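You operate a simulated robot arm through the tools that you are given. There is no shell and no other tool.

You are at the controls of a simulated robot arm. One attempt, no reset.

Task
Put green caps on both ends of the tube in the press cradle.
Fine: leave the tube in the cradle and set the press latch back to HELD.

It is judged by the outcome, as a careful person would: the job done as asked, and still so three seconds after it is handed in. It fails if anything else is knocked over, pushed out of place, dropped, spilled or broken. Lids that push on must go on centred and level and be pressed home; caps that screw on are set level and turned clockwise until they are tight.

Robot
A 7-joint arm with a two-finger parallel gripper, fixed in place. Base frame: the origin is on the floor under the middle of its stand, x ahead of it, y to its left, z up; the work surface is at about z = 0.82. Lengths are in m, angles in rad, forces in N, time in s.
It reaches about 1.372 m from its shoulder. Its first joint turns from -2.601 to 2.601 rad. Payload 3.43 kg.
The tool frame sits at the grasp point between the pads (the TCP): z along the fingers, y along the line on which they close. The tips reach 0.03 m beyond it. Largest opening 0.094 m; finger width 0.028, thickness 0.01; the body of the gripper, 0.05 by 0.096 m, starts 0.055 m behind the TCP.
Orientation is told as [roll, pitch, yaw] about the base's x, y, z axes, in that order, counted from this pose: with the fingers straight down and closing along the base's y, the tool's x points along the base's -x, its y along +y and its z along -z.

Tools
- The arm moves only by the tool drive_tool. Its argument "motion" is one flat list of numbers, 6 for each row, row after row: the shift along the tool's x, y, z in cm, then the turn, a rotation vector about the tool's x, y, z in rad. In form: [tx, ty, tz, wx, wy, wz, tx, ty, tz, wx, wy, wz, ...]. A call has 1 to 20 rows; each row is the pose to reach, as a shift and turn from the pose commanded when the call began, along the tool's axes at that moment. "grip" is the gripper command, from -1 (fully open) to 1 (shut), values between in proportion, set as the call begins (left out, the last holds). Each row takes 0.2 s and may step no farther than 0.05 m and 0.15 rad from the row before; otherwise, or with a gripper value out of range, the whole call is refused. A pose out of reach is approached as far as the arm can. The call stops where the force on the tool passes 40 N (or 10 N more than at its start, if that is more) or the arm is blocked; 0.2 s more then pass. Each finger travels about 0.045 m/s and halts on what it meets, pressing with about 41 N; the grip force reading is that of the motor and also rises with nothing between the fingers. The clock runs only during rows and for 0.2 s after the last one: add rows that repeat a pose to give the fingers time. The reply holds the time, the measured pose of the TCP, the force on the tool along the base axes, the opening and the grip force, in the units named above and with some noise, with the torque about the TCP (base axes, N m) and any sound that the robot's microphone picked up.
- Cameras (640 x 400 px; columns grow to the right, rows downward): "scene" is fixed at [0.2215, 0.6507, 1.377]; the picture's right is [-0.71, -0.70, 0.00], its down [-0.33, 0.34, -0.88] and it looks along [0.62, -0.63, -0.47] (base axes); focal length 328 px, centre (320, 200). "wrist" rides on the gripper at [0.076, 0.014, -0.102] in the tool frame; the picture's right is [-0.18, 0.98, 0.00], its down [-0.75, -0.14, -0.64] and it looks along [-0.63, -0.12, 0.77] (tool axes); focal length 243 px, centre (320, 200). There is no depth. A picture from a camera that has moved, and an enlarged one, comes with that camera's place and axes in the base frame and with its lens.
- capture(camera): a new picture of that camera. It takes no simulated time.
- close_up(camera, box): a new picture of the part [left, top, right, bottom] of that camera's present view, enlarged. It takes no simulated time.
- sign_off(): hands the job in; it is judged then, once.

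Nothing tells you positions but the pictures and the camera data. Unless the task says otherwise, let go and move clear before handing in.

The tools are called after "Emit:" as a command line: name --argument value ..., lists and objects as JSON in quotes. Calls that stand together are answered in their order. drive_tool: Moves the arm, as the interface text tells. Its arguments: {"type":"object","properties":{"motion":{"type":"array","items":{"type":"number"}},"grip":{"type":"number"}},"required":["motion"]} The other tools are called the same way: capture (camera) takes a picture; close_up (camera, box) takes an enlarged picture of a part of a camera's view; sign_off () hands the job in.

At the start:

```text
t: 0.0
tool_pos: [0.7574, 0.2475, 1.1402]
orientation: [0.0, -0.001, 0.0]
force: [0.8, 0.6, -0.3]
ft_torque: [0.0, -0.03, 0.02]
finger_gap: 0.0938
finger_force: 0.1
```

scene: 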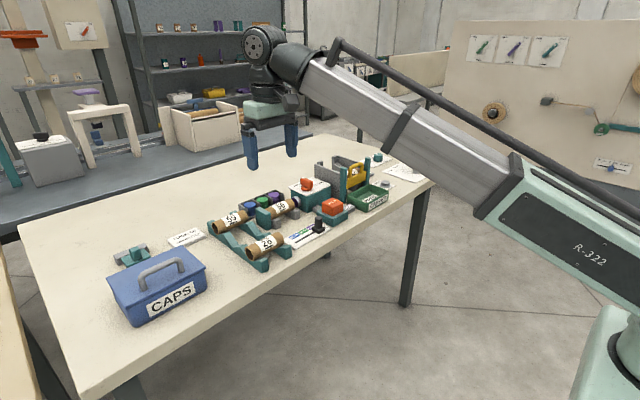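
wrist: 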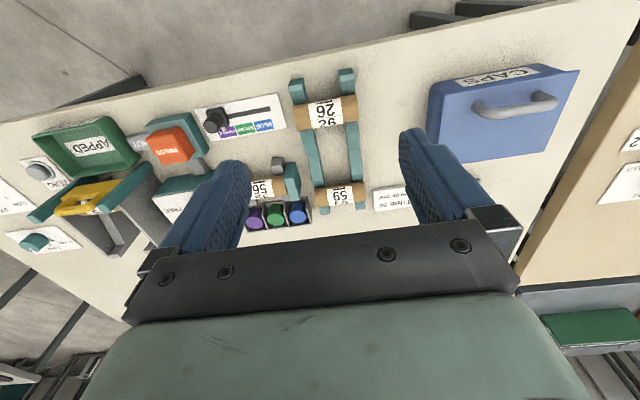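

I see a table with a CAPS box, a rack of tubes, a color selector slider, a press, and buttons. I'll look closer before moving anything.

Emit:
close_up --camera "scene" --box '[200, 140, 320, 215]'

Emit:
close_up --camera "scene" --box '[280, 140, 440, 240]'

Emit:
close_up --camera "scene" --box '[200, 190, 360, 290]'

Emit:
close_up --camera "scene" --box '[90, 220, 250, 340]'

Emit:
close_up --camera "wrist" --box '[0, 80, 200, 280]'

Emit:
close_up --camera "wrist" --box '[180, 60, 420, 240]'

Emit:
close_up --camera "scene" --box '[440, 20, 640, 180]'

```text
5.33 times, centred on (260, 178) of scene
camera zoom: at [0.2215, 0.6507, 1.377], right [-0.71, -0.7, 0.0], down [-0.33, 0.34, -0.88], along [0.62, -0.63, -0.47], focal length 1750 px, centre (640, 320)
```

zoom: 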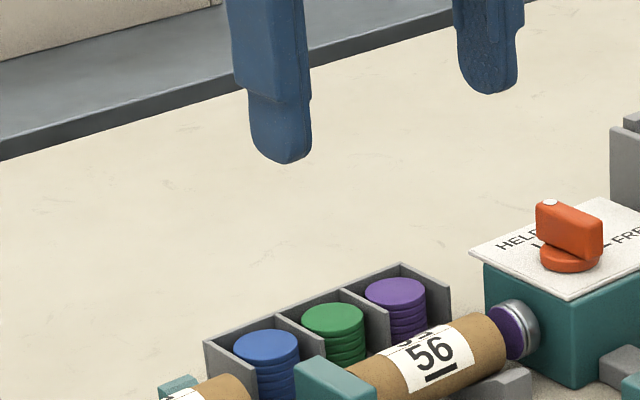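

```text
4.00 times, centred on (360, 190) of scene
camera zoom: at [0.2215, 0.6507, 1.377], right [-0.71, -0.7, 0.0], down [-0.33, 0.34, -0.88], along [0.62, -0.63, -0.47], focal length 1312 px, centre (160, 240)
```

zoom: 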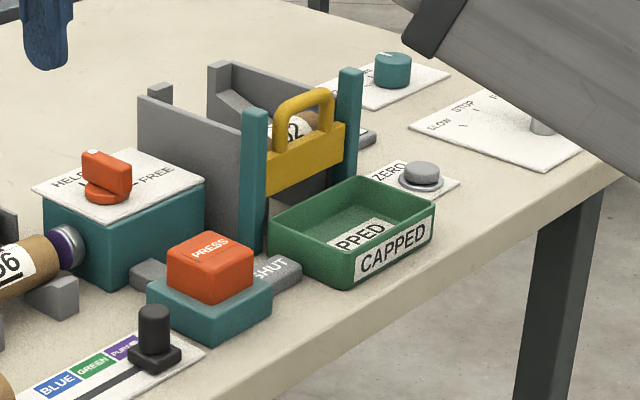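

```text
4.00 times, centred on (280, 240) of scene
camera zoom: at [0.2215, 0.6507, 1.377], right [-0.71, -0.7, 0.0], down [-0.33, 0.34, -0.88], along [0.62, -0.63, -0.47], focal length 1312 px, centre (480, 40)
```

zoom: 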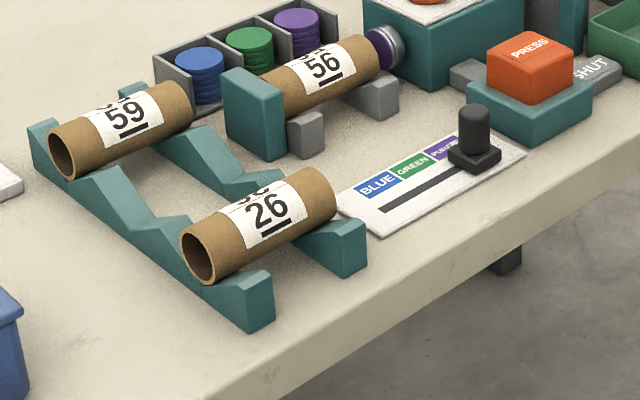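

```text
3.33 times, centred on (170, 280) of scene
camera zoom: at [0.2215, 0.6507, 1.377], right [-0.71, -0.7, 0.0], down [-0.33, 0.34, -0.88], along [0.62, -0.63, -0.47], focal length 1094 px, centre (820, -67)
```

zoom: 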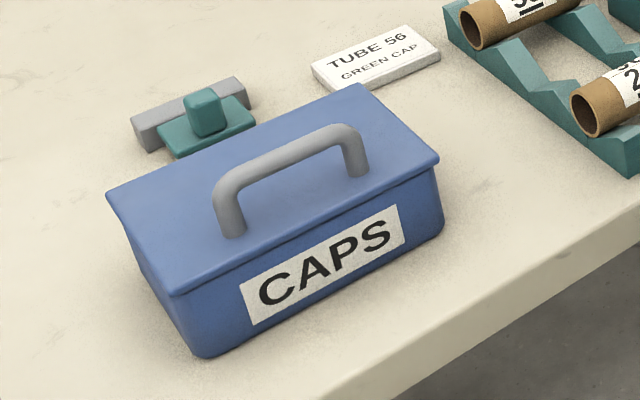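

```text
2.00 times, centred on (100, 180) of wrist
camera zoom: at [0.683, 0.2615, 1.2431], right [0.18, 0.98, 0.0], down [0.75, -0.14, 0.64], along [0.63, -0.12, -0.77], focal length 485 px, centre (760, 240)
```

zoom: 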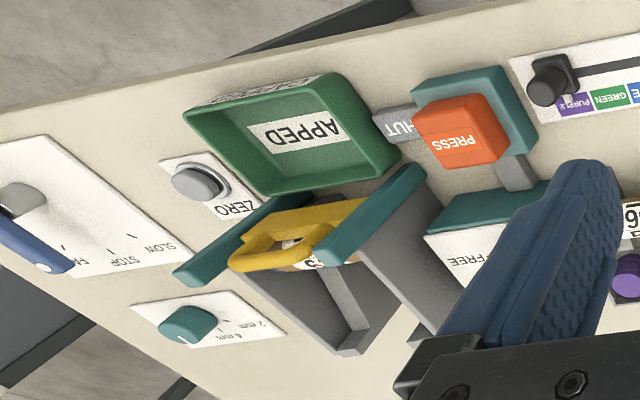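

```text
2.22 times, centred on (300, 150) of wrist
camera zoom: at [0.683, 0.2615, 1.2431], right [0.18, 0.98, 0.0], down [0.75, -0.14, 0.64], along [0.63, -0.12, -0.77], focal length 539 px, centre (364, 311)
```

zoom: 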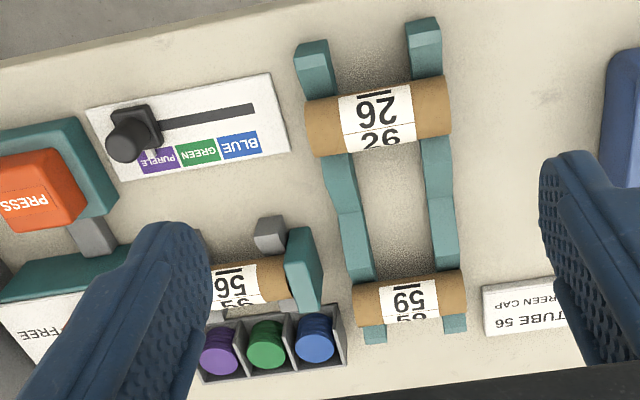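

```text
2.50 times, centred on (540, 100) of scene
camera zoom: at [0.2215, 0.6507, 1.377], right [-0.71, -0.7, 0.0], down [-0.33, 0.34, -0.88], along [0.62, -0.63, -0.47], focal length 820 px, centre (-230, 450)
```

zoom: 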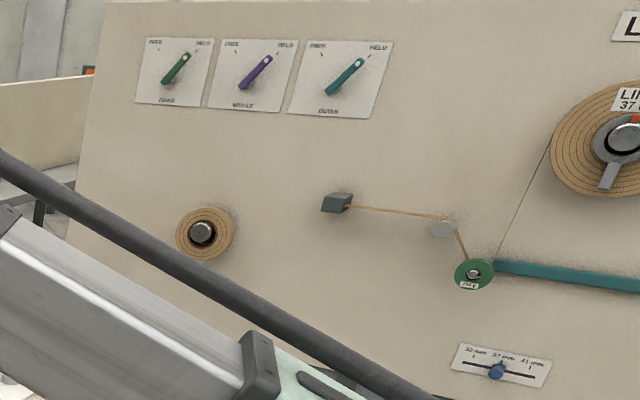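

The tube numbered 56 sits in a press cradle. There is a teal end stop on its +y side and a ram holding a purple cap on its -y side. The slider is at PURPLE, and there is also an orange latch knob (HELD/FREE), a PRESS button and some kind of "SHUT" slide. I'll move the wrist camera over the press for a better look.

Emit:
drive_tool --motion '[-2.4, -3.5, 0, 0, 0, 0, -4.8, -7, 0, 0, 0, 0, -7.2, -10.5, 0, 0, 0, 0, -9.6, -14, 0, 0, 0, 0, -12, -17.5, 0, 0, 0, 0, -14.3, -20.75, 0, 0, 0, 0]'

```text
t: 1.4
tool_pos: [0.9018, 0.0397, 1.1416]
orientation: [0.0, 0.0, 0.002]
force: [-0.1, -0.5, 0.3]
ft_torque: [-0.04, -0.02, 0.01]
finger_gap: 0.0941
finger_force: 0.0
```

The arm is now above the press area. I'll take pictures from both cameras.

Emit:
capture --camera "wrist"

Emit:
capture --camera "scene"

Emit:
close_up --camera "wrist" --box '[240, 40, 440, 165]'

Emit:
close_up --camera "wrist" --box '[120, 40, 320, 165]'

```text
taken
camera wrist: at [0.8263, 0.0528, 1.2431], right [0.18, 0.98, 0.0], down [0.75, -0.14, 0.64], along [0.63, -0.12, -0.77], focal length 243 px, centre (320, 200)
```

wrist: 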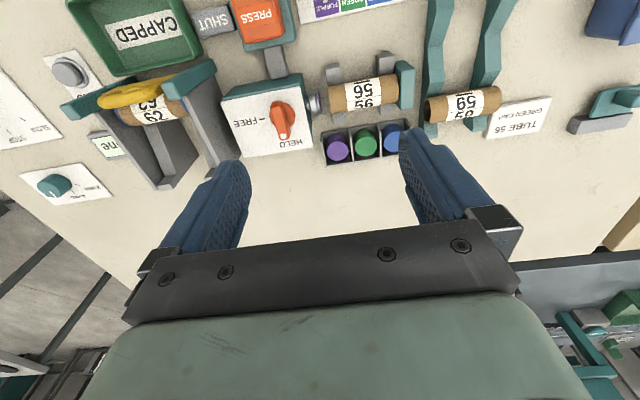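

```text
taken
```

scene: 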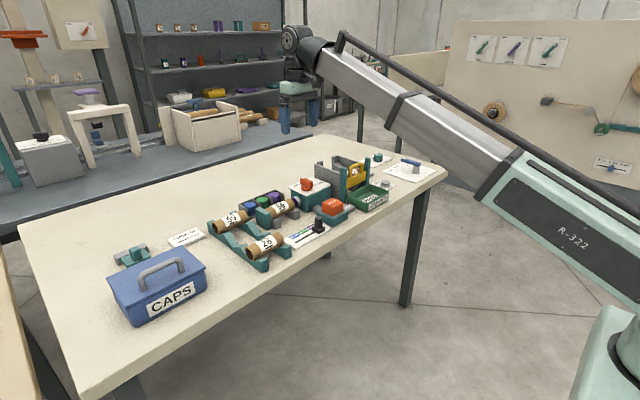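

```text
3.20 times, centred on (340, 102) of wrist
camera zoom: at [0.8263, 0.0528, 1.2431], right [0.18, 0.98, 0.0], down [0.75, -0.14, 0.64], along [0.63, -0.12, -0.77], focal length 776 px, centre (256, 512)
```

zoom: 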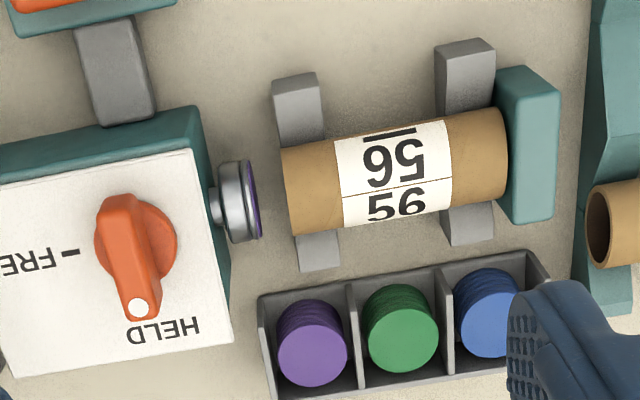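

```text
3.20 times, centred on (220, 102) of wrist
camera zoom: at [0.8263, 0.0528, 1.2431], right [0.18, 0.98, 0.0], down [0.75, -0.14, 0.64], along [0.63, -0.12, -0.77], focal length 776 px, centre (640, 512)
```

zoom: 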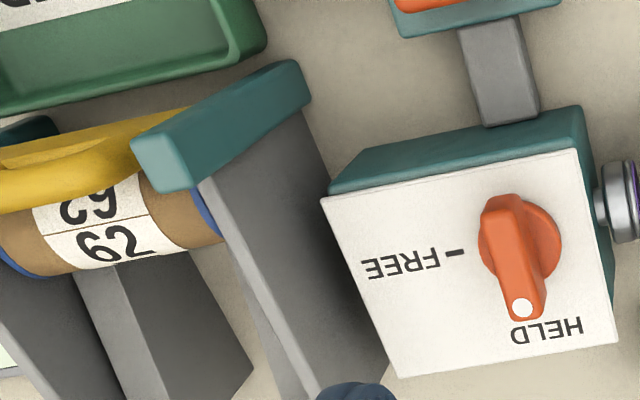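

The press is aligned with the base axes. The latch knob is at about (0.945, -0.024) and points to HELD. Tube 56 lies along y, centred near (0.949, 0.097, 0.857) with a radius of about 2 cm. Next I'll look closely at the colour slider and the PRESS button.

Emit:
drive_tool --motion '[3.2, 0.5, 3.2, 0, 0, 0, 6.4, 1.0, 6.5, 0, 0, 0, 9.6, 1.5, 9.8, 0, 0, 0, 12.7, 2.0, 13.0, 0, 0, 0]'

```text
t: 2.4
tool_pos: [0.7736, 0.0586, 1.0115]
orientation: [0.001, 0.0, 0.003]
force: [0.4, 0.0, -0.2]
ft_torque: [0.01, 0.0, 0.0]
finger_gap: 0.0941
finger_force: 0.0
```

The camera should now be above the slider. I'll take a picture to see it.

Emit:
capture --camera "wrist"

Emit:
close_up --camera "wrist" --box '[220, 40, 420, 165]'

Emit:
close_up --camera "wrist" --box '[100, 40, 300, 165]'

Emit:
close_up --camera "scene" --box '[280, 170, 400, 245]'

```text
taken
camera wrist: at [0.6981, 0.0728, 1.1137], right [0.18, 0.98, 0.0], down [0.75, -0.14, 0.64], along [0.63, -0.12, -0.77], focal length 243 px, centre (320, 200)
```

wrist: 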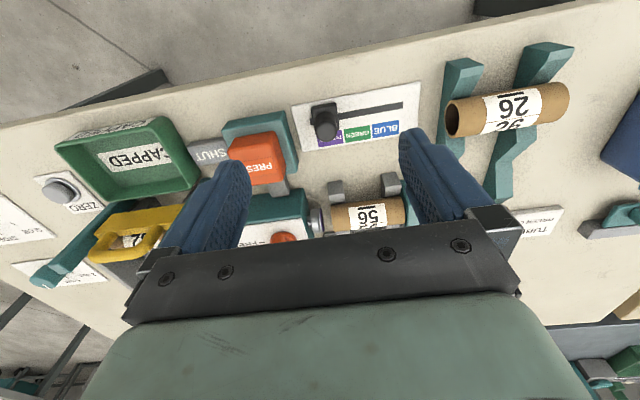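

```text
3.20 times, centred on (320, 102) of wrist
camera zoom: at [0.6981, 0.0728, 1.1137], right [0.18, 0.98, 0.0], down [0.75, -0.14, 0.64], along [0.63, -0.12, -0.77], focal length 776 px, centre (320, 512)
```

zoom: 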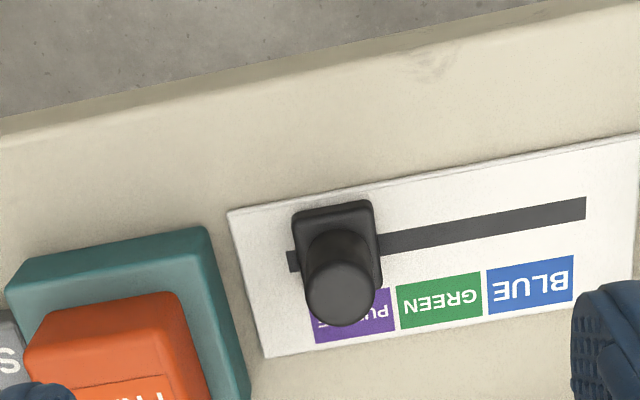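

```text
3.20 times, centred on (200, 102) of wrist
camera zoom: at [0.6981, 0.0728, 1.1137], right [0.18, 0.98, 0.0], down [0.75, -0.14, 0.64], along [0.63, -0.12, -0.77], focal length 776 px, centre (704, 512)
```

zoom: 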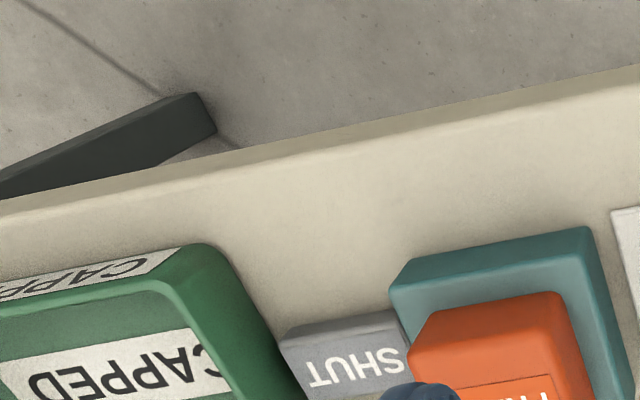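

```text
5.33 times, centred on (340, 208) of scene
camera zoom: at [0.2215, 0.6507, 1.377], right [-0.71, -0.7, 0.0], down [-0.33, 0.34, -0.88], along [0.62, -0.63, -0.47], focal length 1750 px, centre (213, 160)
```

zoom: 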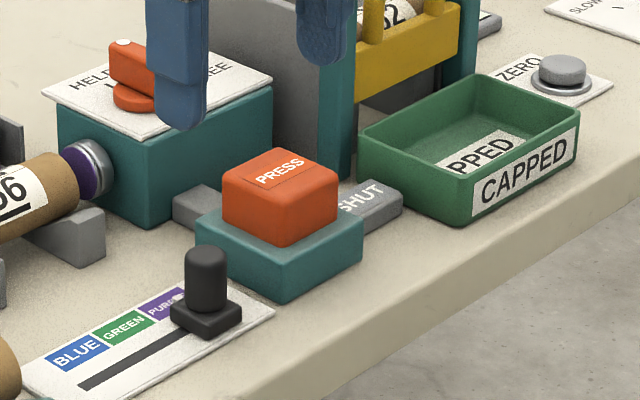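

The slider slot runs along y at x≈0.81, with detents at PURPLE y≈0.060, GREEN y≈0.095 and BLUE y≈0.131. The knob is at PURPLE now. I'll part-close the fingers and hover above the knob.

Emit:
drive_tool --motion '[-1.7, 0.1, 3.5, 0, 0, 0, -3.4, 0.2, 7.0, 0, 0, 0, -3.4, 0.2, 8.6, 0, 0, 0, -3.4, 0.2, 8.6, 0, 0, 0]' --grip 0.06

Emit:
capture --camera "wrist"

Emit:
close_up --camera "scene" --box '[240, 140, 400, 260]'

```text
t: 3.4
tool_pos: [0.8096, 0.0609, 0.9254]
orientation: [0.001, 0.0, 0.001]
force: [0.0, -1.0, 0.7]
ft_torque: [0.01, -0.02, -0.03]
finger_gap: 0.0442
finger_force: 0.1
```

```text
taken
camera wrist: at [0.734, 0.075, 1.0267], right [0.18, 0.98, 0.0], down [0.75, -0.14, 0.64], along [0.63, -0.12, -0.77], focal length 243 px, centre (320, 200)
```

wrist: 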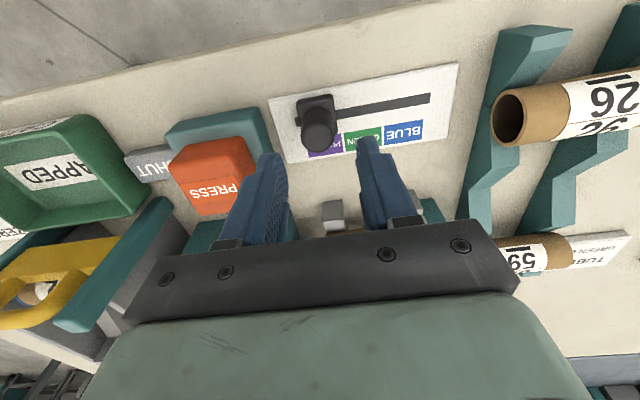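

```text
3.33 times, centred on (320, 200) of scene
camera zoom: at [0.2215, 0.6507, 1.377], right [-0.71, -0.7, 0.0], down [-0.33, 0.34, -0.88], along [0.62, -0.63, -0.47], focal length 1094 px, centre (320, 200)
```

zoom: 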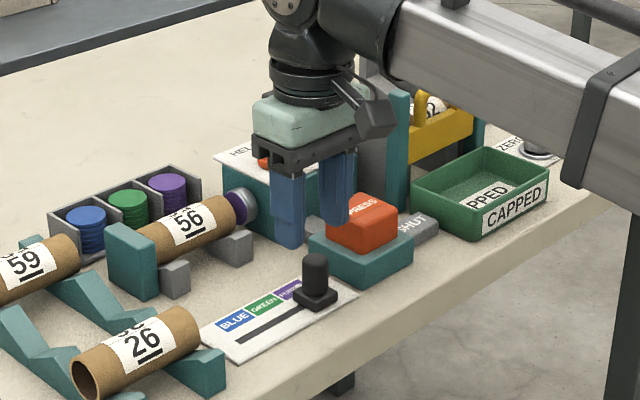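

The knob is centred between the fingers in y. I'll lower around its stem, with the tips staying above the slab.

Emit:
drive_tool --motion '[0.4, 0, 2.5, 0, 0, 0, 0.4, 0, 4.8, 0, 0, 0]'

Emit:
capture --camera "wrist"

Emit:
close_up --camera "scene" --box '[260, 170, 360, 260]'

```text
t: 4.0
tool_pos: [0.804, 0.0618, 0.8774]
orientation: [0.0, 0.001, 0.001]
force: [-0.3, -0.9, -1.2]
ft_torque: [0.0, -0.01, 0.0]
finger_gap: 0.0443
finger_force: 0.1
```

```text
taken
camera wrist: at [0.728, 0.0758, 0.9792], right [0.18, 0.98, 0.0], down [0.75, -0.14, 0.64], along [0.63, -0.12, -0.77], focal length 243 px, centre (320, 200)
```

wrist: 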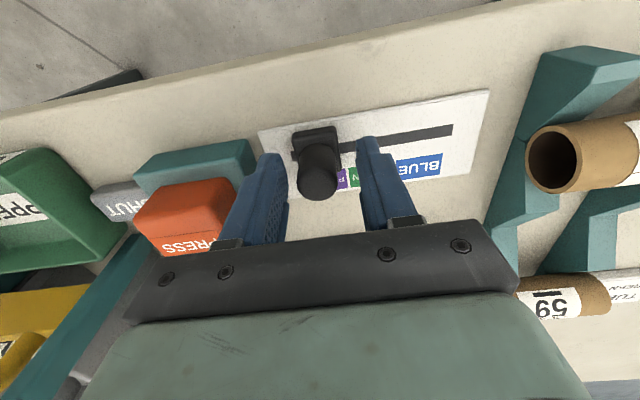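

```text
4.44 times, centred on (310, 215) of scene
camera zoom: at [0.2215, 0.6507, 1.377], right [-0.71, -0.7, 0.0], down [-0.33, 0.34, -0.88], along [0.62, -0.63, -0.47], focal length 1458 px, centre (364, 133)
```

zoom: 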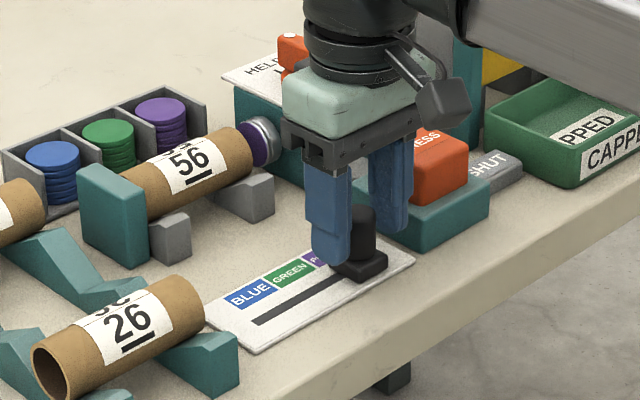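

The fingers straddle the knob stem. I'll close on it.

Emit:
drive_tool --motion '[0, 0, 0, 0, 0, 0, 0, 0, 0, 0, 0, 0, 0, 0, 0, 0, 0, 0]' --grip 1

```text
t: 4.8
tool_pos: [0.8024, 0.0606, 0.8765]
orientation: [0.001, -0.001, 0.001]
force: [-1.0, -2.8, -4.9]
ft_torque: [0.29, -0.28, -0.1]
finger_gap: 0.0233
finger_force: 44.4
```

The knob is gripped, 23 mm across. Now I'll slide it +3.5 cm along y to GREEN.

Emit:
drive_tool --motion '[0, 0.9, 0, 0, 0, 0, 0, 1.8, 0, 0, 0, 0, 0, 2.7, 0, 0, 0, 0, 0, 3.5, 0, 0, 0, 0, 0, 3.5, 0, 0, 0, 0]'

Emit:
capture --camera "wrist"

Emit:
close_up --camera "scene" --box '[230, 150, 350, 250]'

```text
t: 6.0
tool_pos: [0.8036, 0.0967, 0.8765]
orientation: [0.0, 0.0, -0.001]
force: [-2.0, -1.3, -3.0]
ft_torque: [-0.3, 0.98, -0.03]
finger_gap: 0.0235
finger_force: 44.7
```

```text
taken
camera wrist: at [0.7282, 0.1112, 0.9793], right [0.18, 0.98, 0.0], down [0.75, -0.14, 0.64], along [0.63, -0.12, -0.77], focal length 243 px, centre (320, 200)
```

wrist: 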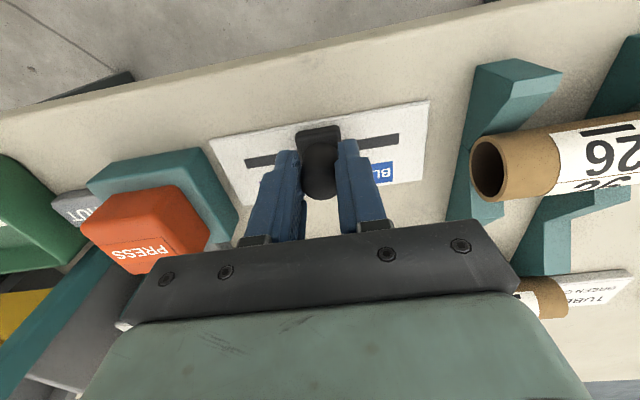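

```text
4.00 times, centred on (290, 200) of scene
camera zoom: at [0.2215, 0.6507, 1.377], right [-0.71, -0.7, 0.0], down [-0.33, 0.34, -0.88], along [0.62, -0.63, -0.47], focal length 1312 px, centre (440, 200)
```

zoom: 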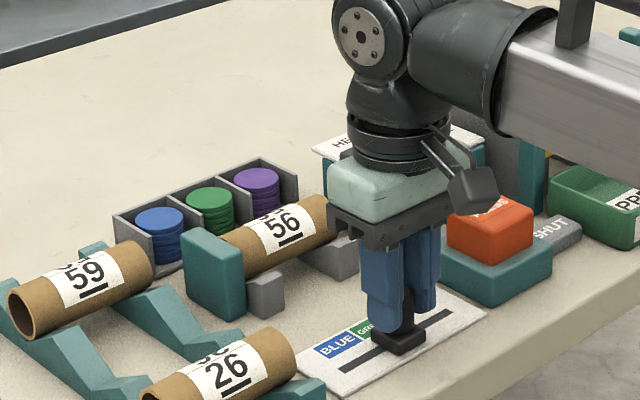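

The slider is now at GREEN, mid-slot. I'll open the fingers a little and lift clear.

Emit:
drive_tool --motion '[0, 0, 0, 0, 0, 0, 0, 0, 0, 0, 0, 0, 0, 0, 0, 0, 0, 0]' --grip 0.1

Emit:
drive_tool --motion '[0, 0, -4, 0, 0, 0, 0, 0, -8, 0, 0, 0, 2, 0, -12, 0, 0, 0, 4, 0, -15, 0, 0, 0]'

Emit:
capture --camera "wrist"

Emit:
close_up --camera "wrist" --box '[220, 40, 420, 165]'

Emit:
close_up --camera "scene" --box '[230, 150, 350, 250]'

```text
t: 6.8
tool_pos: [0.8046, 0.0976, 0.8764]
orientation: [0.0, -0.001, 0.002]
force: [0.0, 0.0, 0.2]
ft_torque: [0.01, -0.01, 0.01]
finger_gap: 0.0422
finger_force: 0.0
```

```text
t: 7.8
tool_pos: [0.7648, 0.0979, 1.0264]
orientation: [0.001, -0.001, 0.0]
force: [-0.1, 0.4, 0.3]
ft_torque: [-0.02, 0.02, -0.01]
finger_gap: 0.0425
finger_force: 0.0
```

```text
taken
camera wrist: at [0.6895, 0.1122, 1.1288], right [0.18, 0.98, 0.0], down [0.75, -0.14, 0.64], along [0.63, -0.12, -0.77], focal length 243 px, centre (320, 200)
```

wrist: 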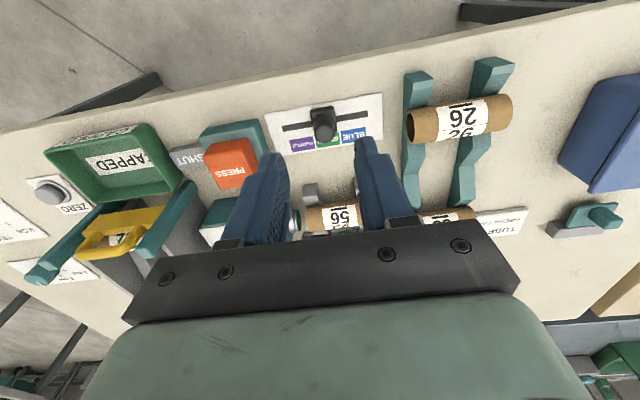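

```text
3.20 times, centred on (320, 102) of wrist
camera zoom: at [0.6895, 0.1122, 1.1288], right [0.18, 0.98, 0.0], down [0.75, -0.14, 0.64], along [0.63, -0.12, -0.77], focal length 776 px, centre (320, 512)
```

zoom: 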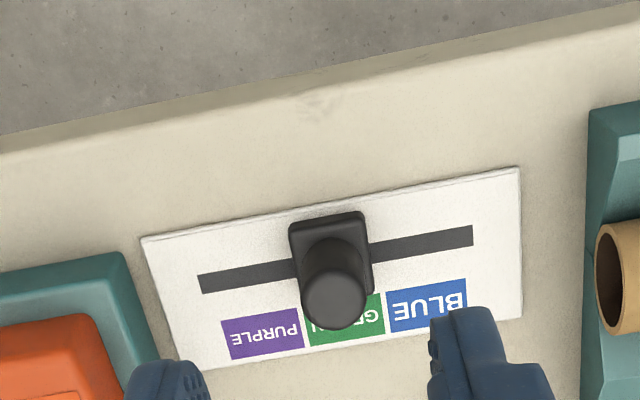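

```text
4.00 times, centred on (290, 200) of scene
camera zoom: at [0.2215, 0.6507, 1.377], right [-0.71, -0.7, 0.0], down [-0.33, 0.34, -0.88], along [0.62, -0.63, -0.47], focal length 1312 px, centre (440, 200)
```

zoom: 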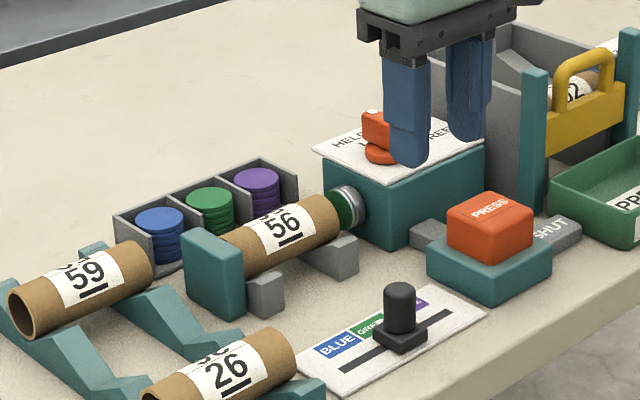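

The ram now carries a green cap and the slider is centred on GREEN. Next I'll look closely at the latch knob from above.

Emit:
drive_tool --motion '[-3.56, -2.44, 0, 0, 0, 0, -7.12, -4.88, 0, 0, 0, 0, -10.7, -7.3, 0, 0, 0, 0, -14.2, -9.8, 0, 0, 0, 0, -17.8, -12.2, -0.3, 0, 0, 0]'

Emit:
capture --camera "wrist"

Emit:
close_up --camera "wrist" --box '[230, 50, 430, 175]'

Emit:
close_up --camera "scene" --box '[270, 140, 350, 190]'

```text
t: 9.0
tool_pos: [0.944, -0.0234, 1.0292]
orientation: [0.0, -0.001, 0.001]
force: [-0.4, -0.4, 0.3]
ft_torque: [0.03, -0.02, -0.01]
finger_gap: 0.0424
finger_force: 0.2
```

```text
taken
camera wrist: at [0.8677, -0.0097, 1.1312], right [0.18, 0.98, 0.0], down [0.75, -0.14, 0.64], along [0.63, -0.12, -0.77], focal length 243 px, centre (320, 200)
```

wrist: 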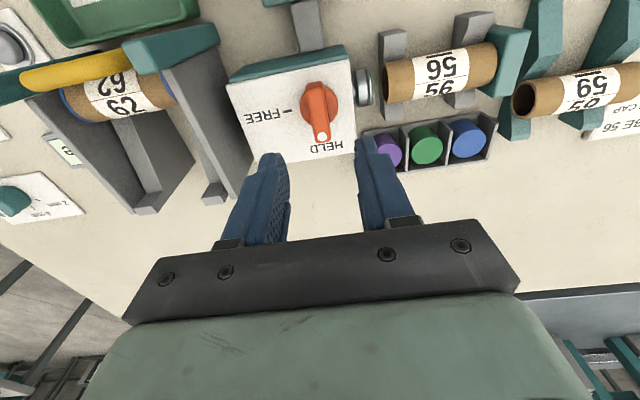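

```text
3.20 times, centred on (330, 112) of wrist
camera zoom: at [0.8677, -0.0097, 1.1312], right [0.18, 0.98, 0.0], down [0.75, -0.14, 0.64], along [0.63, -0.12, -0.77], focal length 776 px, centre (288, 480)
```

zoom: 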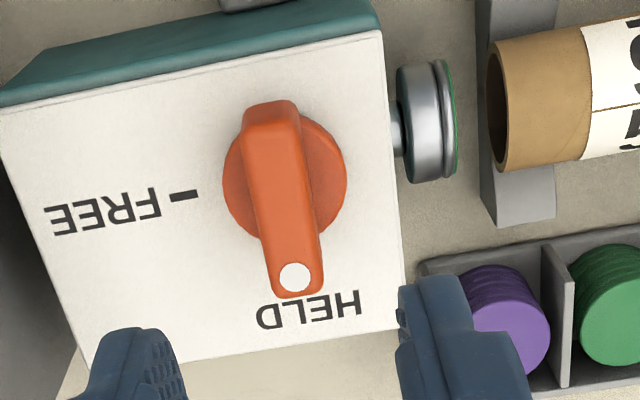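

```text
8.00 times, centred on (310, 165) of scene
camera zoom: at [0.2215, 0.6507, 1.377], right [-0.71, -0.7, 0.0], down [-0.33, 0.34, -0.88], along [0.62, -0.63, -0.47], focal length 2624 px, centre (400, 480)
```

zoom: 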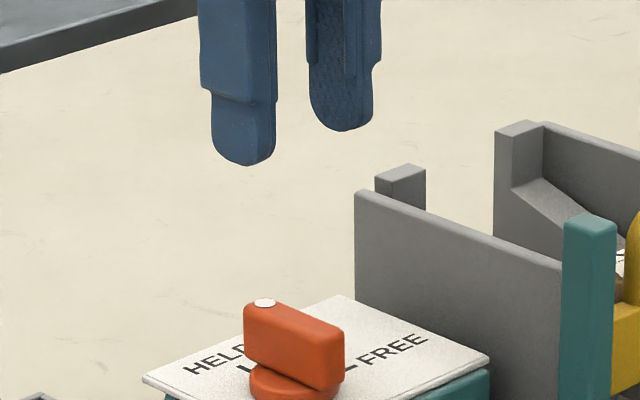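

The latch pivot is at about (0.9445, -0.025). The handle bar is about 13.5 mm wide, its top is at z≈0.926, and it sits on a disc about 35 mm across. FREE lies towards -y, so it's a 90° clockwise turn seen from above. I'll lower over the handle.

Emit:
drive_tool --motion '[-0.05, -0.16, 4, 0, 0, 0, -0.05, -0.16, 7.5, 0, 0, 0, -0.05, -0.16, 9.0, 0, 0, 0]'

Emit:
capture --camera "wrist"

Emit:
close_up --camera "scene" --box '[260, 140, 360, 210]'

```text
t: 9.8
tool_pos: [0.943, -0.0269, 0.9406]
orientation: [-0.001, 0.001, -0.001]
force: [0.5, -0.1, 0.6]
ft_torque: [-0.03, 0.01, 0.0]
finger_gap: 0.0424
finger_force: 0.0
```

```text
taken
camera wrist: at [0.8676, -0.0128, 1.0427], right [0.18, 0.98, 0.0], down [0.75, -0.14, 0.64], along [0.63, -0.12, -0.77], focal length 243 px, centre (320, 200)
```

wrist: 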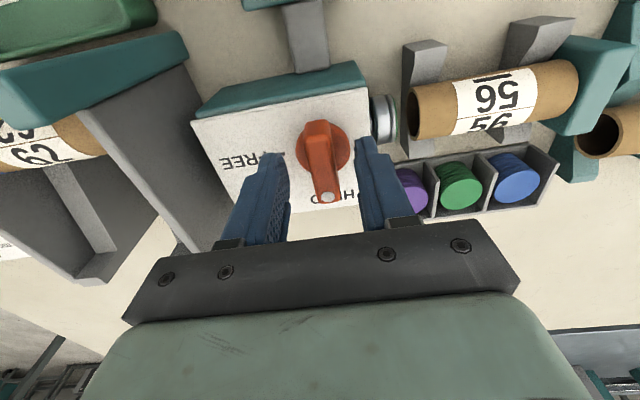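

```text
5.71 times, centred on (310, 175) of scene
camera zoom: at [0.2215, 0.6507, 1.377], right [-0.71, -0.7, 0.0], down [-0.33, 0.34, -0.88], along [0.62, -0.63, -0.47], focal length 1874 px, centre (377, 343)
```

zoom: 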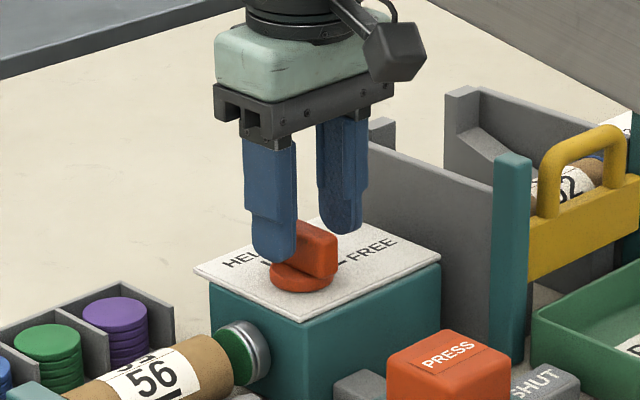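

The handle sits between the fingers, overlapping the tips by about 15 mm. I'll lower 2 mm more and close on it.

Emit:
drive_tool --motion '[0, 0.1, 0.2, 0, 0, 0, 0, 0.1, 0.2, 0, 0, 0, 0, 0.1, 0.2, 0, 0, 0, 0, 0.1, 0.2, 0, 0, 0]' --grip 1

```text
t: 10.8
tool_pos: [0.9441, -0.0257, 0.9381]
orientation: [-0.003, 0.001, 0.0]
force: [-0.1, -8.1, -0.8]
ft_torque: [-0.24, -0.29, -0.07]
finger_gap: 0.016
finger_force: 45.0
```

The handle is gripped. I'll turn it 90° clockwise to FREE.

Emit:
drive_tool --motion '[0, -0.05, 0, 0, 0, 0.143, 0, -0.08, 0, 0, 0, 0.286, 0, -0.08, 0, 0, 0, 0.428, 0, -0.08, 0, 0, 0, 0.571, 0, -0.08, 0, 0, 0, 0.714, 0, -0.08, 0, 0, 0, 0.857, 0, -0.08, 0, 0, 0, 1.0, 0, -0.08, 0, 0, 0, 1.142, 0, -0.08, 0, 0, 0, 1.285, 0, -0.08, 0, 0, 0, 1.428, 0, -0.08, 0, 0, 0, 1.571, 0, -0.08, 0, 0, 0, 1.571]'

Emit:
capture --camera "wrist"

Emit:
close_up --camera "scene" --box '[260, 140, 360, 210]'

```text
t: 12.4
tool_pos: [0.9449, -0.0214, 0.9384]
orientation: [0.01, 0.004, -0.99]
force: [0.8, 7.5, -4.8]
ft_torque: [-0.78, -0.09, 0.02]
finger_gap: 0.0159
finger_force: 45.0
stopped in row 8: the force on the tool passed its limit at 41 N (the readings are from after the stop); the commanded pose is now the measured one
```

```text
taken
camera wrist: at [0.9155, 0.0484, 1.0411], right [0.92, 0.39, 0.01], down [0.29, -0.71, 0.64], along [0.25, -0.59, -0.77], focal length 243 px, centre (320, 200)
```

wrist: 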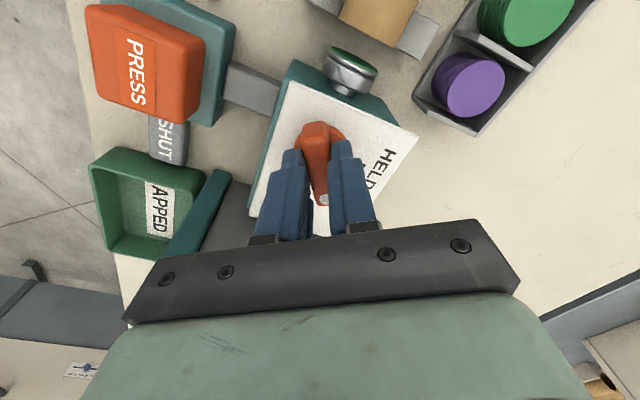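

```text
5.71 times, centred on (310, 175) of scene
camera zoom: at [0.2215, 0.6507, 1.377], right [-0.71, -0.7, 0.0], down [-0.33, 0.34, -0.88], along [0.62, -0.63, -0.47], focal length 1874 px, centre (377, 343)
```

zoom: 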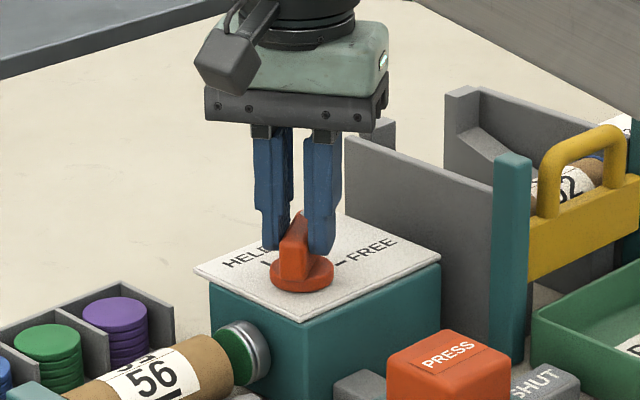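

The turn stopped at about 57° on the force limit. The pivot seems to be a few mm towards +x from where I gripped, so I'll continue while following that arc.

Emit:
drive_tool --motion '[-0.02, 0.1, 0, 0, 0, 0.1, -0.05, 0.18, 0, 0, 0, 0.22, -0.08, 0.24, 0, 0, 0, 0.34, -0.1, 0.28, 0, 0, 0, 0.46, -0.1, 0.3, 0, 0, 0, 0.58, -0.1, 0.3, 0, 0, 0, 0.58]'

Emit:
capture --camera "wrist"

Emit:
close_up --camera "scene" --box '[260, 140, 360, 210]'

```text
t: 13.8
tool_pos: [0.9487, -0.0203, 0.9387]
orientation: [0.003, 0.008, -1.571]
force: [-6.8, 16.0, -4.2]
ft_torque: [-0.68, 0.42, 0.17]
finger_gap: 0.0158
finger_force: 44.9
```

```text
taken
camera wrist: at [0.9624, 0.0539, 1.0413], right [0.98, -0.18, 0.0], down [-0.14, -0.76, 0.64], along [-0.12, -0.62, -0.77], focal length 243 px, centre (320, 200)
```

wrist: 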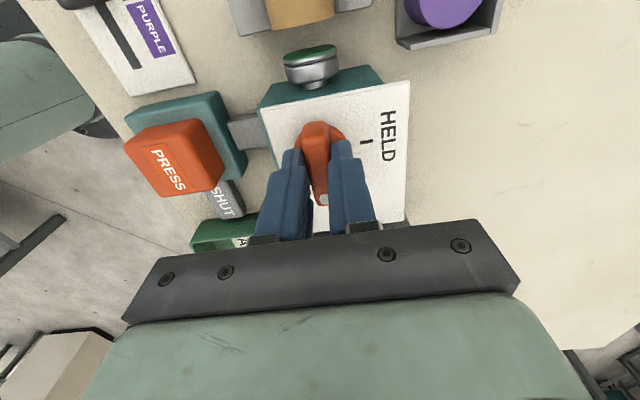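

```text
5.71 times, centred on (310, 175) of scene
camera zoom: at [0.2215, 0.6507, 1.377], right [-0.71, -0.7, 0.0], down [-0.33, 0.34, -0.88], along [0.62, -0.63, -0.47], focal length 1874 px, centre (377, 343)
```

zoom: 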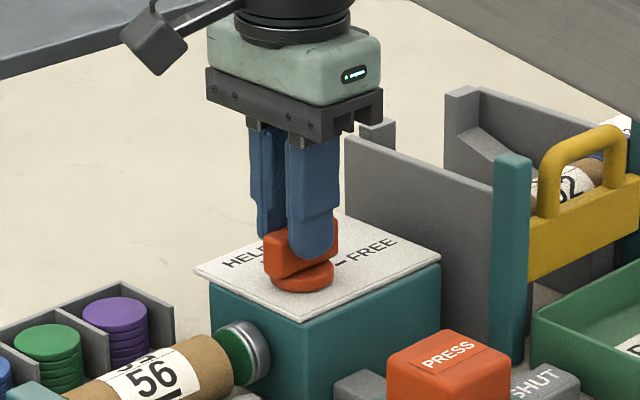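

The handle is now turned the full 90°. I'll open, lift and check that it points at FREE.

Emit:
drive_tool --motion '[0, 0, 0, 0, 0, 0, 0, 0, 0, 0, 0, 0, 0, 0, 0, 0, 0, 0]' --grip 0.1

Emit:
drive_tool --motion '[0, 0, -3, 0, 0, 0, 0, 0, -7, 0, 0, 0, 0, 0, -10, 0, 0, 0]'

Emit:
capture --camera "wrist"

Emit:
close_up --camera "scene" --box '[260, 140, 360, 210]'

Emit:
close_up --camera "wrist" --box '[230, 30, 430, 155]'

```text
t: 14.6
tool_pos: [0.9486, -0.0228, 0.9391]
orientation: [0.003, 0.007, -1.57]
force: [-0.2, -0.2, -0.3]
ft_torque: [0.03, -0.01, 0.02]
finger_gap: 0.0425
finger_force: 0.1
```

```text
t: 15.4
tool_pos: [0.9478, -0.0222, 1.0387]
orientation: [0.004, 0.007, -1.572]
force: [-0.5, -0.1, 0.5]
ft_torque: [0.02, 0.02, 0.03]
finger_gap: 0.0423
finger_force: 0.0
```

```text
taken
camera wrist: at [0.9628, 0.0525, 1.1425], right [0.98, -0.18, 0.0], down [-0.14, -0.76, 0.64], along [-0.12, -0.63, -0.77], focal length 243 px, centre (320, 200)
```

wrist: 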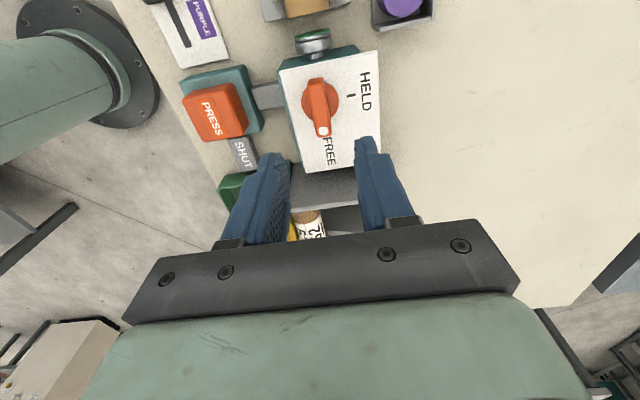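

```text
5.71 times, centred on (310, 175) of scene
camera zoom: at [0.2215, 0.6507, 1.377], right [-0.71, -0.7, 0.0], down [-0.33, 0.34, -0.88], along [0.62, -0.63, -0.47], focal length 1874 px, centre (377, 343)
```

zoom: 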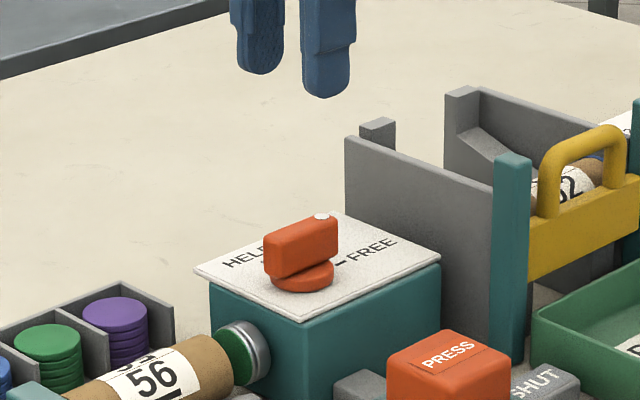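

```text
3.20 times, centred on (330, 92) of wrist
camera zoom: at [0.9628, 0.0525, 1.1425], right [0.98, -0.18, 0.0], down [-0.14, -0.76, 0.64], along [-0.12, -0.63, -0.77], focal length 776 px, centre (288, 544)
```

zoom: 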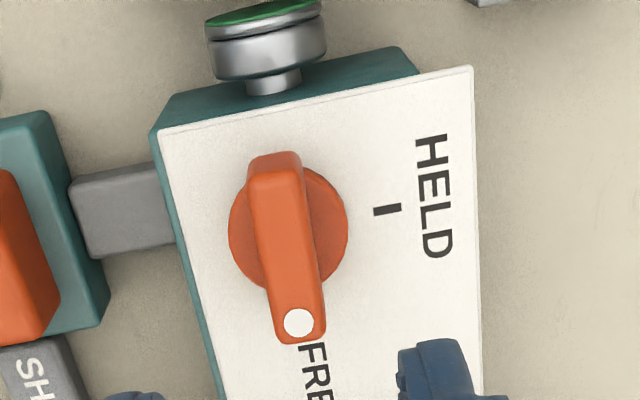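

The latch is at FREE. Next I need a good view of the PRESS button and the "SHUT" bar beside it.

Emit:
close_up --camera "wrist" --box '[150, 40, 350, 165]'

Emit:
close_up --camera "scene" --box '[290, 180, 410, 255]'

```text
3.20 times, centred on (250, 102) of wrist
camera zoom: at [0.9628, 0.0525, 1.1425], right [0.98, -0.18, 0.0], down [-0.14, -0.76, 0.64], along [-0.12, -0.63, -0.77], focal length 776 px, centre (544, 512)
```

zoom: 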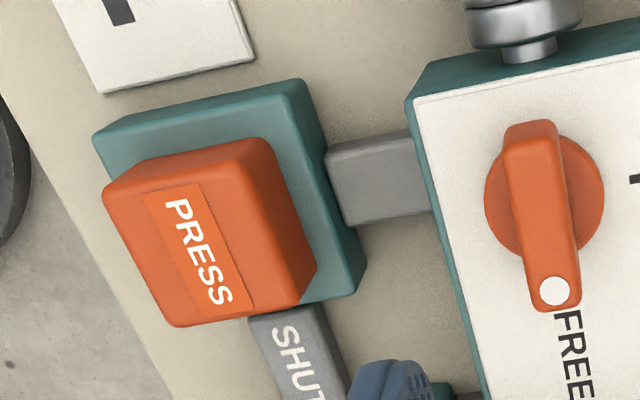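

```text
5.33 times, centred on (350, 218) of scene
camera zoom: at [0.2215, 0.6507, 1.377], right [-0.71, -0.7, 0.0], down [-0.33, 0.34, -0.88], along [0.62, -0.63, -0.47], focal length 1750 px, centre (160, 107)
```

zoom: 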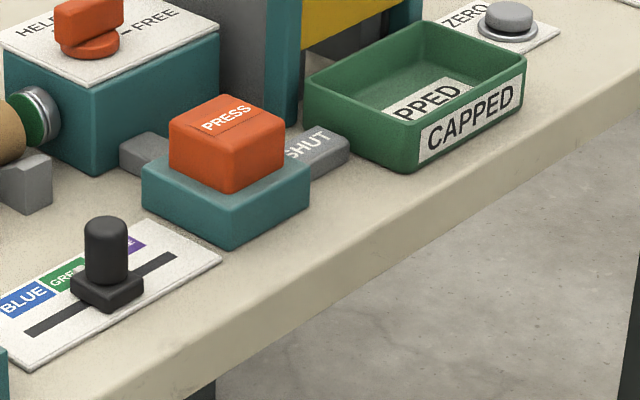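

The SHUT bar looks like a fixed link between the press and the tray gate, which is already shut, so I'll leave it. The PRESS button top is centred near (0.831, -0.0255, 0.878). I'll close the fingers and hover above it.

Emit:
drive_tool --motion '[-0.1, -4, 0, 0, 0, 0, -0.2, -8, 0, 0, 0, 0, -0.35, -11.7, 1, 0, 0, 0, -0.35, -11.7, 5, 0, 0, 0, -0.35, -11.7, 9.5, 0, 0, 0, -0.35, -11.7, 9.5, 0, 0, 0]' --grip 1

Emit:
capture --camera "wrist"

Emit:
close_up --camera "scene" --box '[250, 140, 410, 255]'

```text
t: 16.8
tool_pos: [0.8314, -0.025, 0.9427]
orientation: [0.004, 0.008, -1.571]
force: [1.5, 0.4, 0.2]
ft_torque: [-0.04, 0.02, -0.01]
finger_gap: 0.0002
finger_force: 33.1
```

```text
taken
camera wrist: at [0.8451, 0.0505, 1.0458], right [0.98, -0.18, 0.0], down [-0.14, -0.76, 0.64], along [-0.11, -0.63, -0.77], focal length 243 px, centre (320, 200)
```

wrist: 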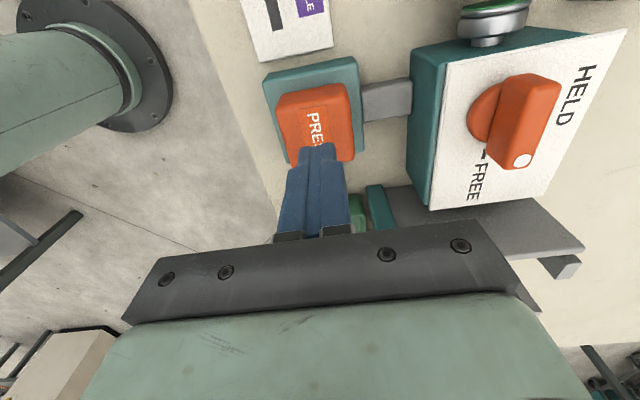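

```text
3.48 times, centred on (330, 198) of scene
camera zoom: at [0.2215, 0.6507, 1.377], right [-0.71, -0.7, 0.0], down [-0.33, 0.34, -0.88], along [0.62, -0.63, -0.47], focal length 1141 px, centre (285, 209)
```

zoom: 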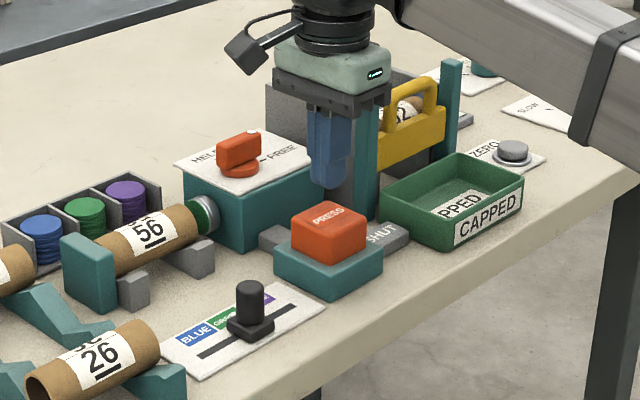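

The fingertips are above the button. I'll go down in small steps to feel it.

Emit:
drive_tool --motion '[0.3, 0, 2, 0, 0, 0, 0.4, 0, 3.0, 0, 0, 0, 0.4, 0, 3.4, 0, 0, 0, 0.4, 0, 3.7, 0, 0, 0, 0.4, 0, 4.0, 0, 0, 0]'

Emit:
capture --camera "wrist"

Emit:
close_up --camera "scene" --box '[250, 140, 410, 255]'

```text
t: 18.0
tool_pos: [0.8317, -0.0202, 0.9043]
orientation: [0.005, 0.007, -1.571]
force: [1.5, 2.8, 4.8]
ft_torque: [0.01, 0.0, 0.01]
finger_gap: 0.0002
finger_force: 32.9
```

```text
taken
camera wrist: at [0.8457, 0.0542, 1.0071], right [0.98, -0.18, 0.0], down [-0.14, -0.76, 0.64], along [-0.11, -0.62, -0.77], focal length 243 px, centre (320, 200)
```

wrist: 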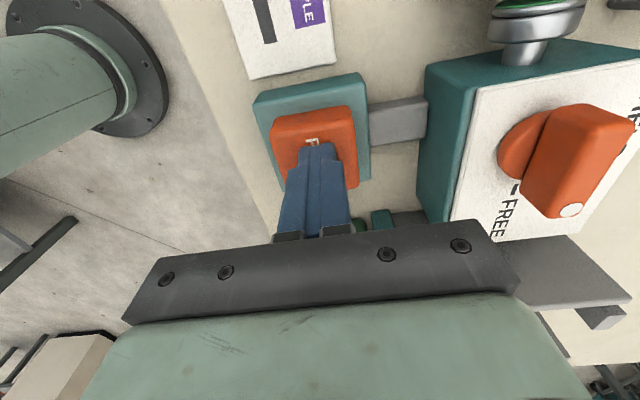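

```text
3.48 times, centred on (330, 198) of scene
camera zoom: at [0.2215, 0.6507, 1.377], right [-0.71, -0.7, 0.0], down [-0.33, 0.34, -0.88], along [0.62, -0.63, -0.47], focal length 1141 px, centre (285, 209)
```

zoom: 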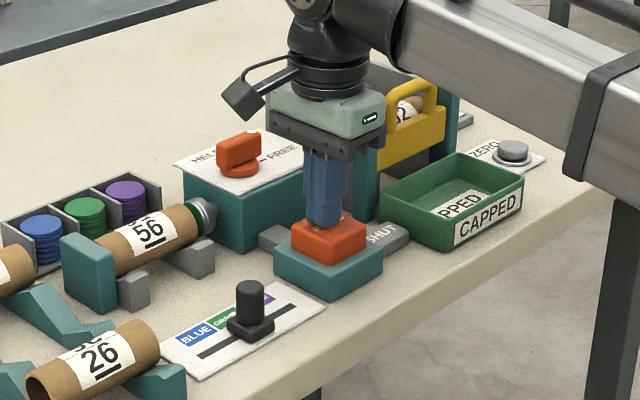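

The button is moving down with light force, and the ram looks like it's advancing. I'll check.

Emit:
close_up --camera "scene" --box '[250, 170, 330, 220]'

Emit:
close_up --camera "wrist" --box '[440, 0, 640, 125]'

```text
8.00 times, centred on (290, 195) of scene
camera zoom: at [0.2215, 0.6507, 1.377], right [-0.71, -0.7, 0.0], down [-0.33, 0.34, -0.88], along [0.62, -0.63, -0.47], focal length 2624 px, centre (560, 240)
```

zoom: 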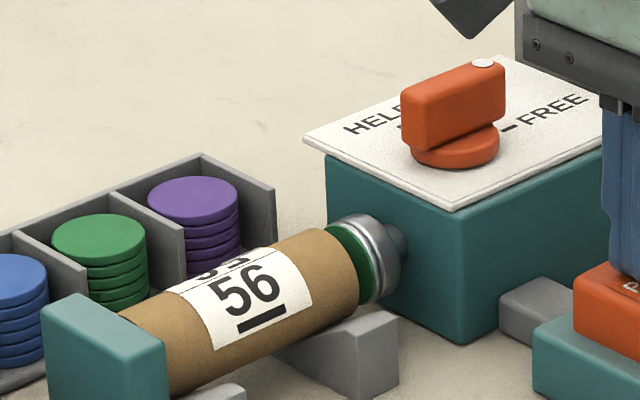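

```text
3.20 times, centred on (540, 62) of wrist
camera zoom: at [0.8457, 0.0542, 1.0071], right [0.98, -0.18, 0.0], down [-0.14, -0.76, 0.64], along [-0.11, -0.62, -0.77], focal length 776 px, centre (-384, 640)
```

zoom: 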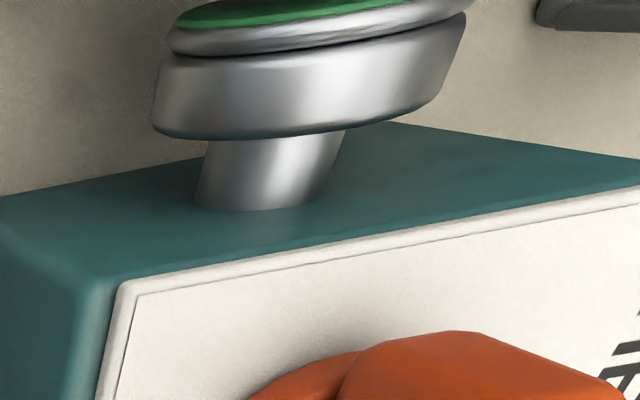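

The ram has advanced close to the tube. I'll press further in small steps and hold.

Emit:
drive_tool --motion '[0, 0, 0.2, 0, 0, 0, 0, 0, 0.4, 0, 0, 0, 0, 0, 0.4, 0, 0, 0, 0, 0, 0.4, 0, 0, 0]'

Emit:
close_up --camera "scene" --box '[250, 170, 370, 245]'

```text
t: 19.0
tool_pos: [0.8322, -0.0214, 0.9007]
orientation: [0.003, 0.007, -1.571]
force: [-3.0, 1.2, 5.6]
ft_torque: [-0.05, 0.08, -0.05]
finger_gap: 0.0
finger_force: 32.6
```

```text
5.33 times, centred on (310, 208) of scene
camera zoom: at [0.2215, 0.6507, 1.377], right [-0.71, -0.7, 0.0], down [-0.33, 0.34, -0.88], along [0.62, -0.63, -0.47], focal length 1750 px, centre (373, 160)
```

zoom: 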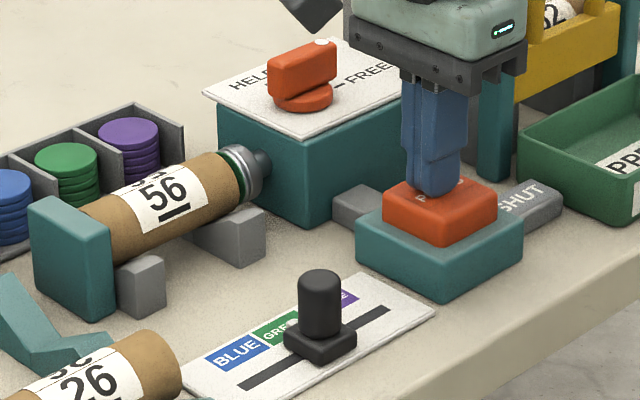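

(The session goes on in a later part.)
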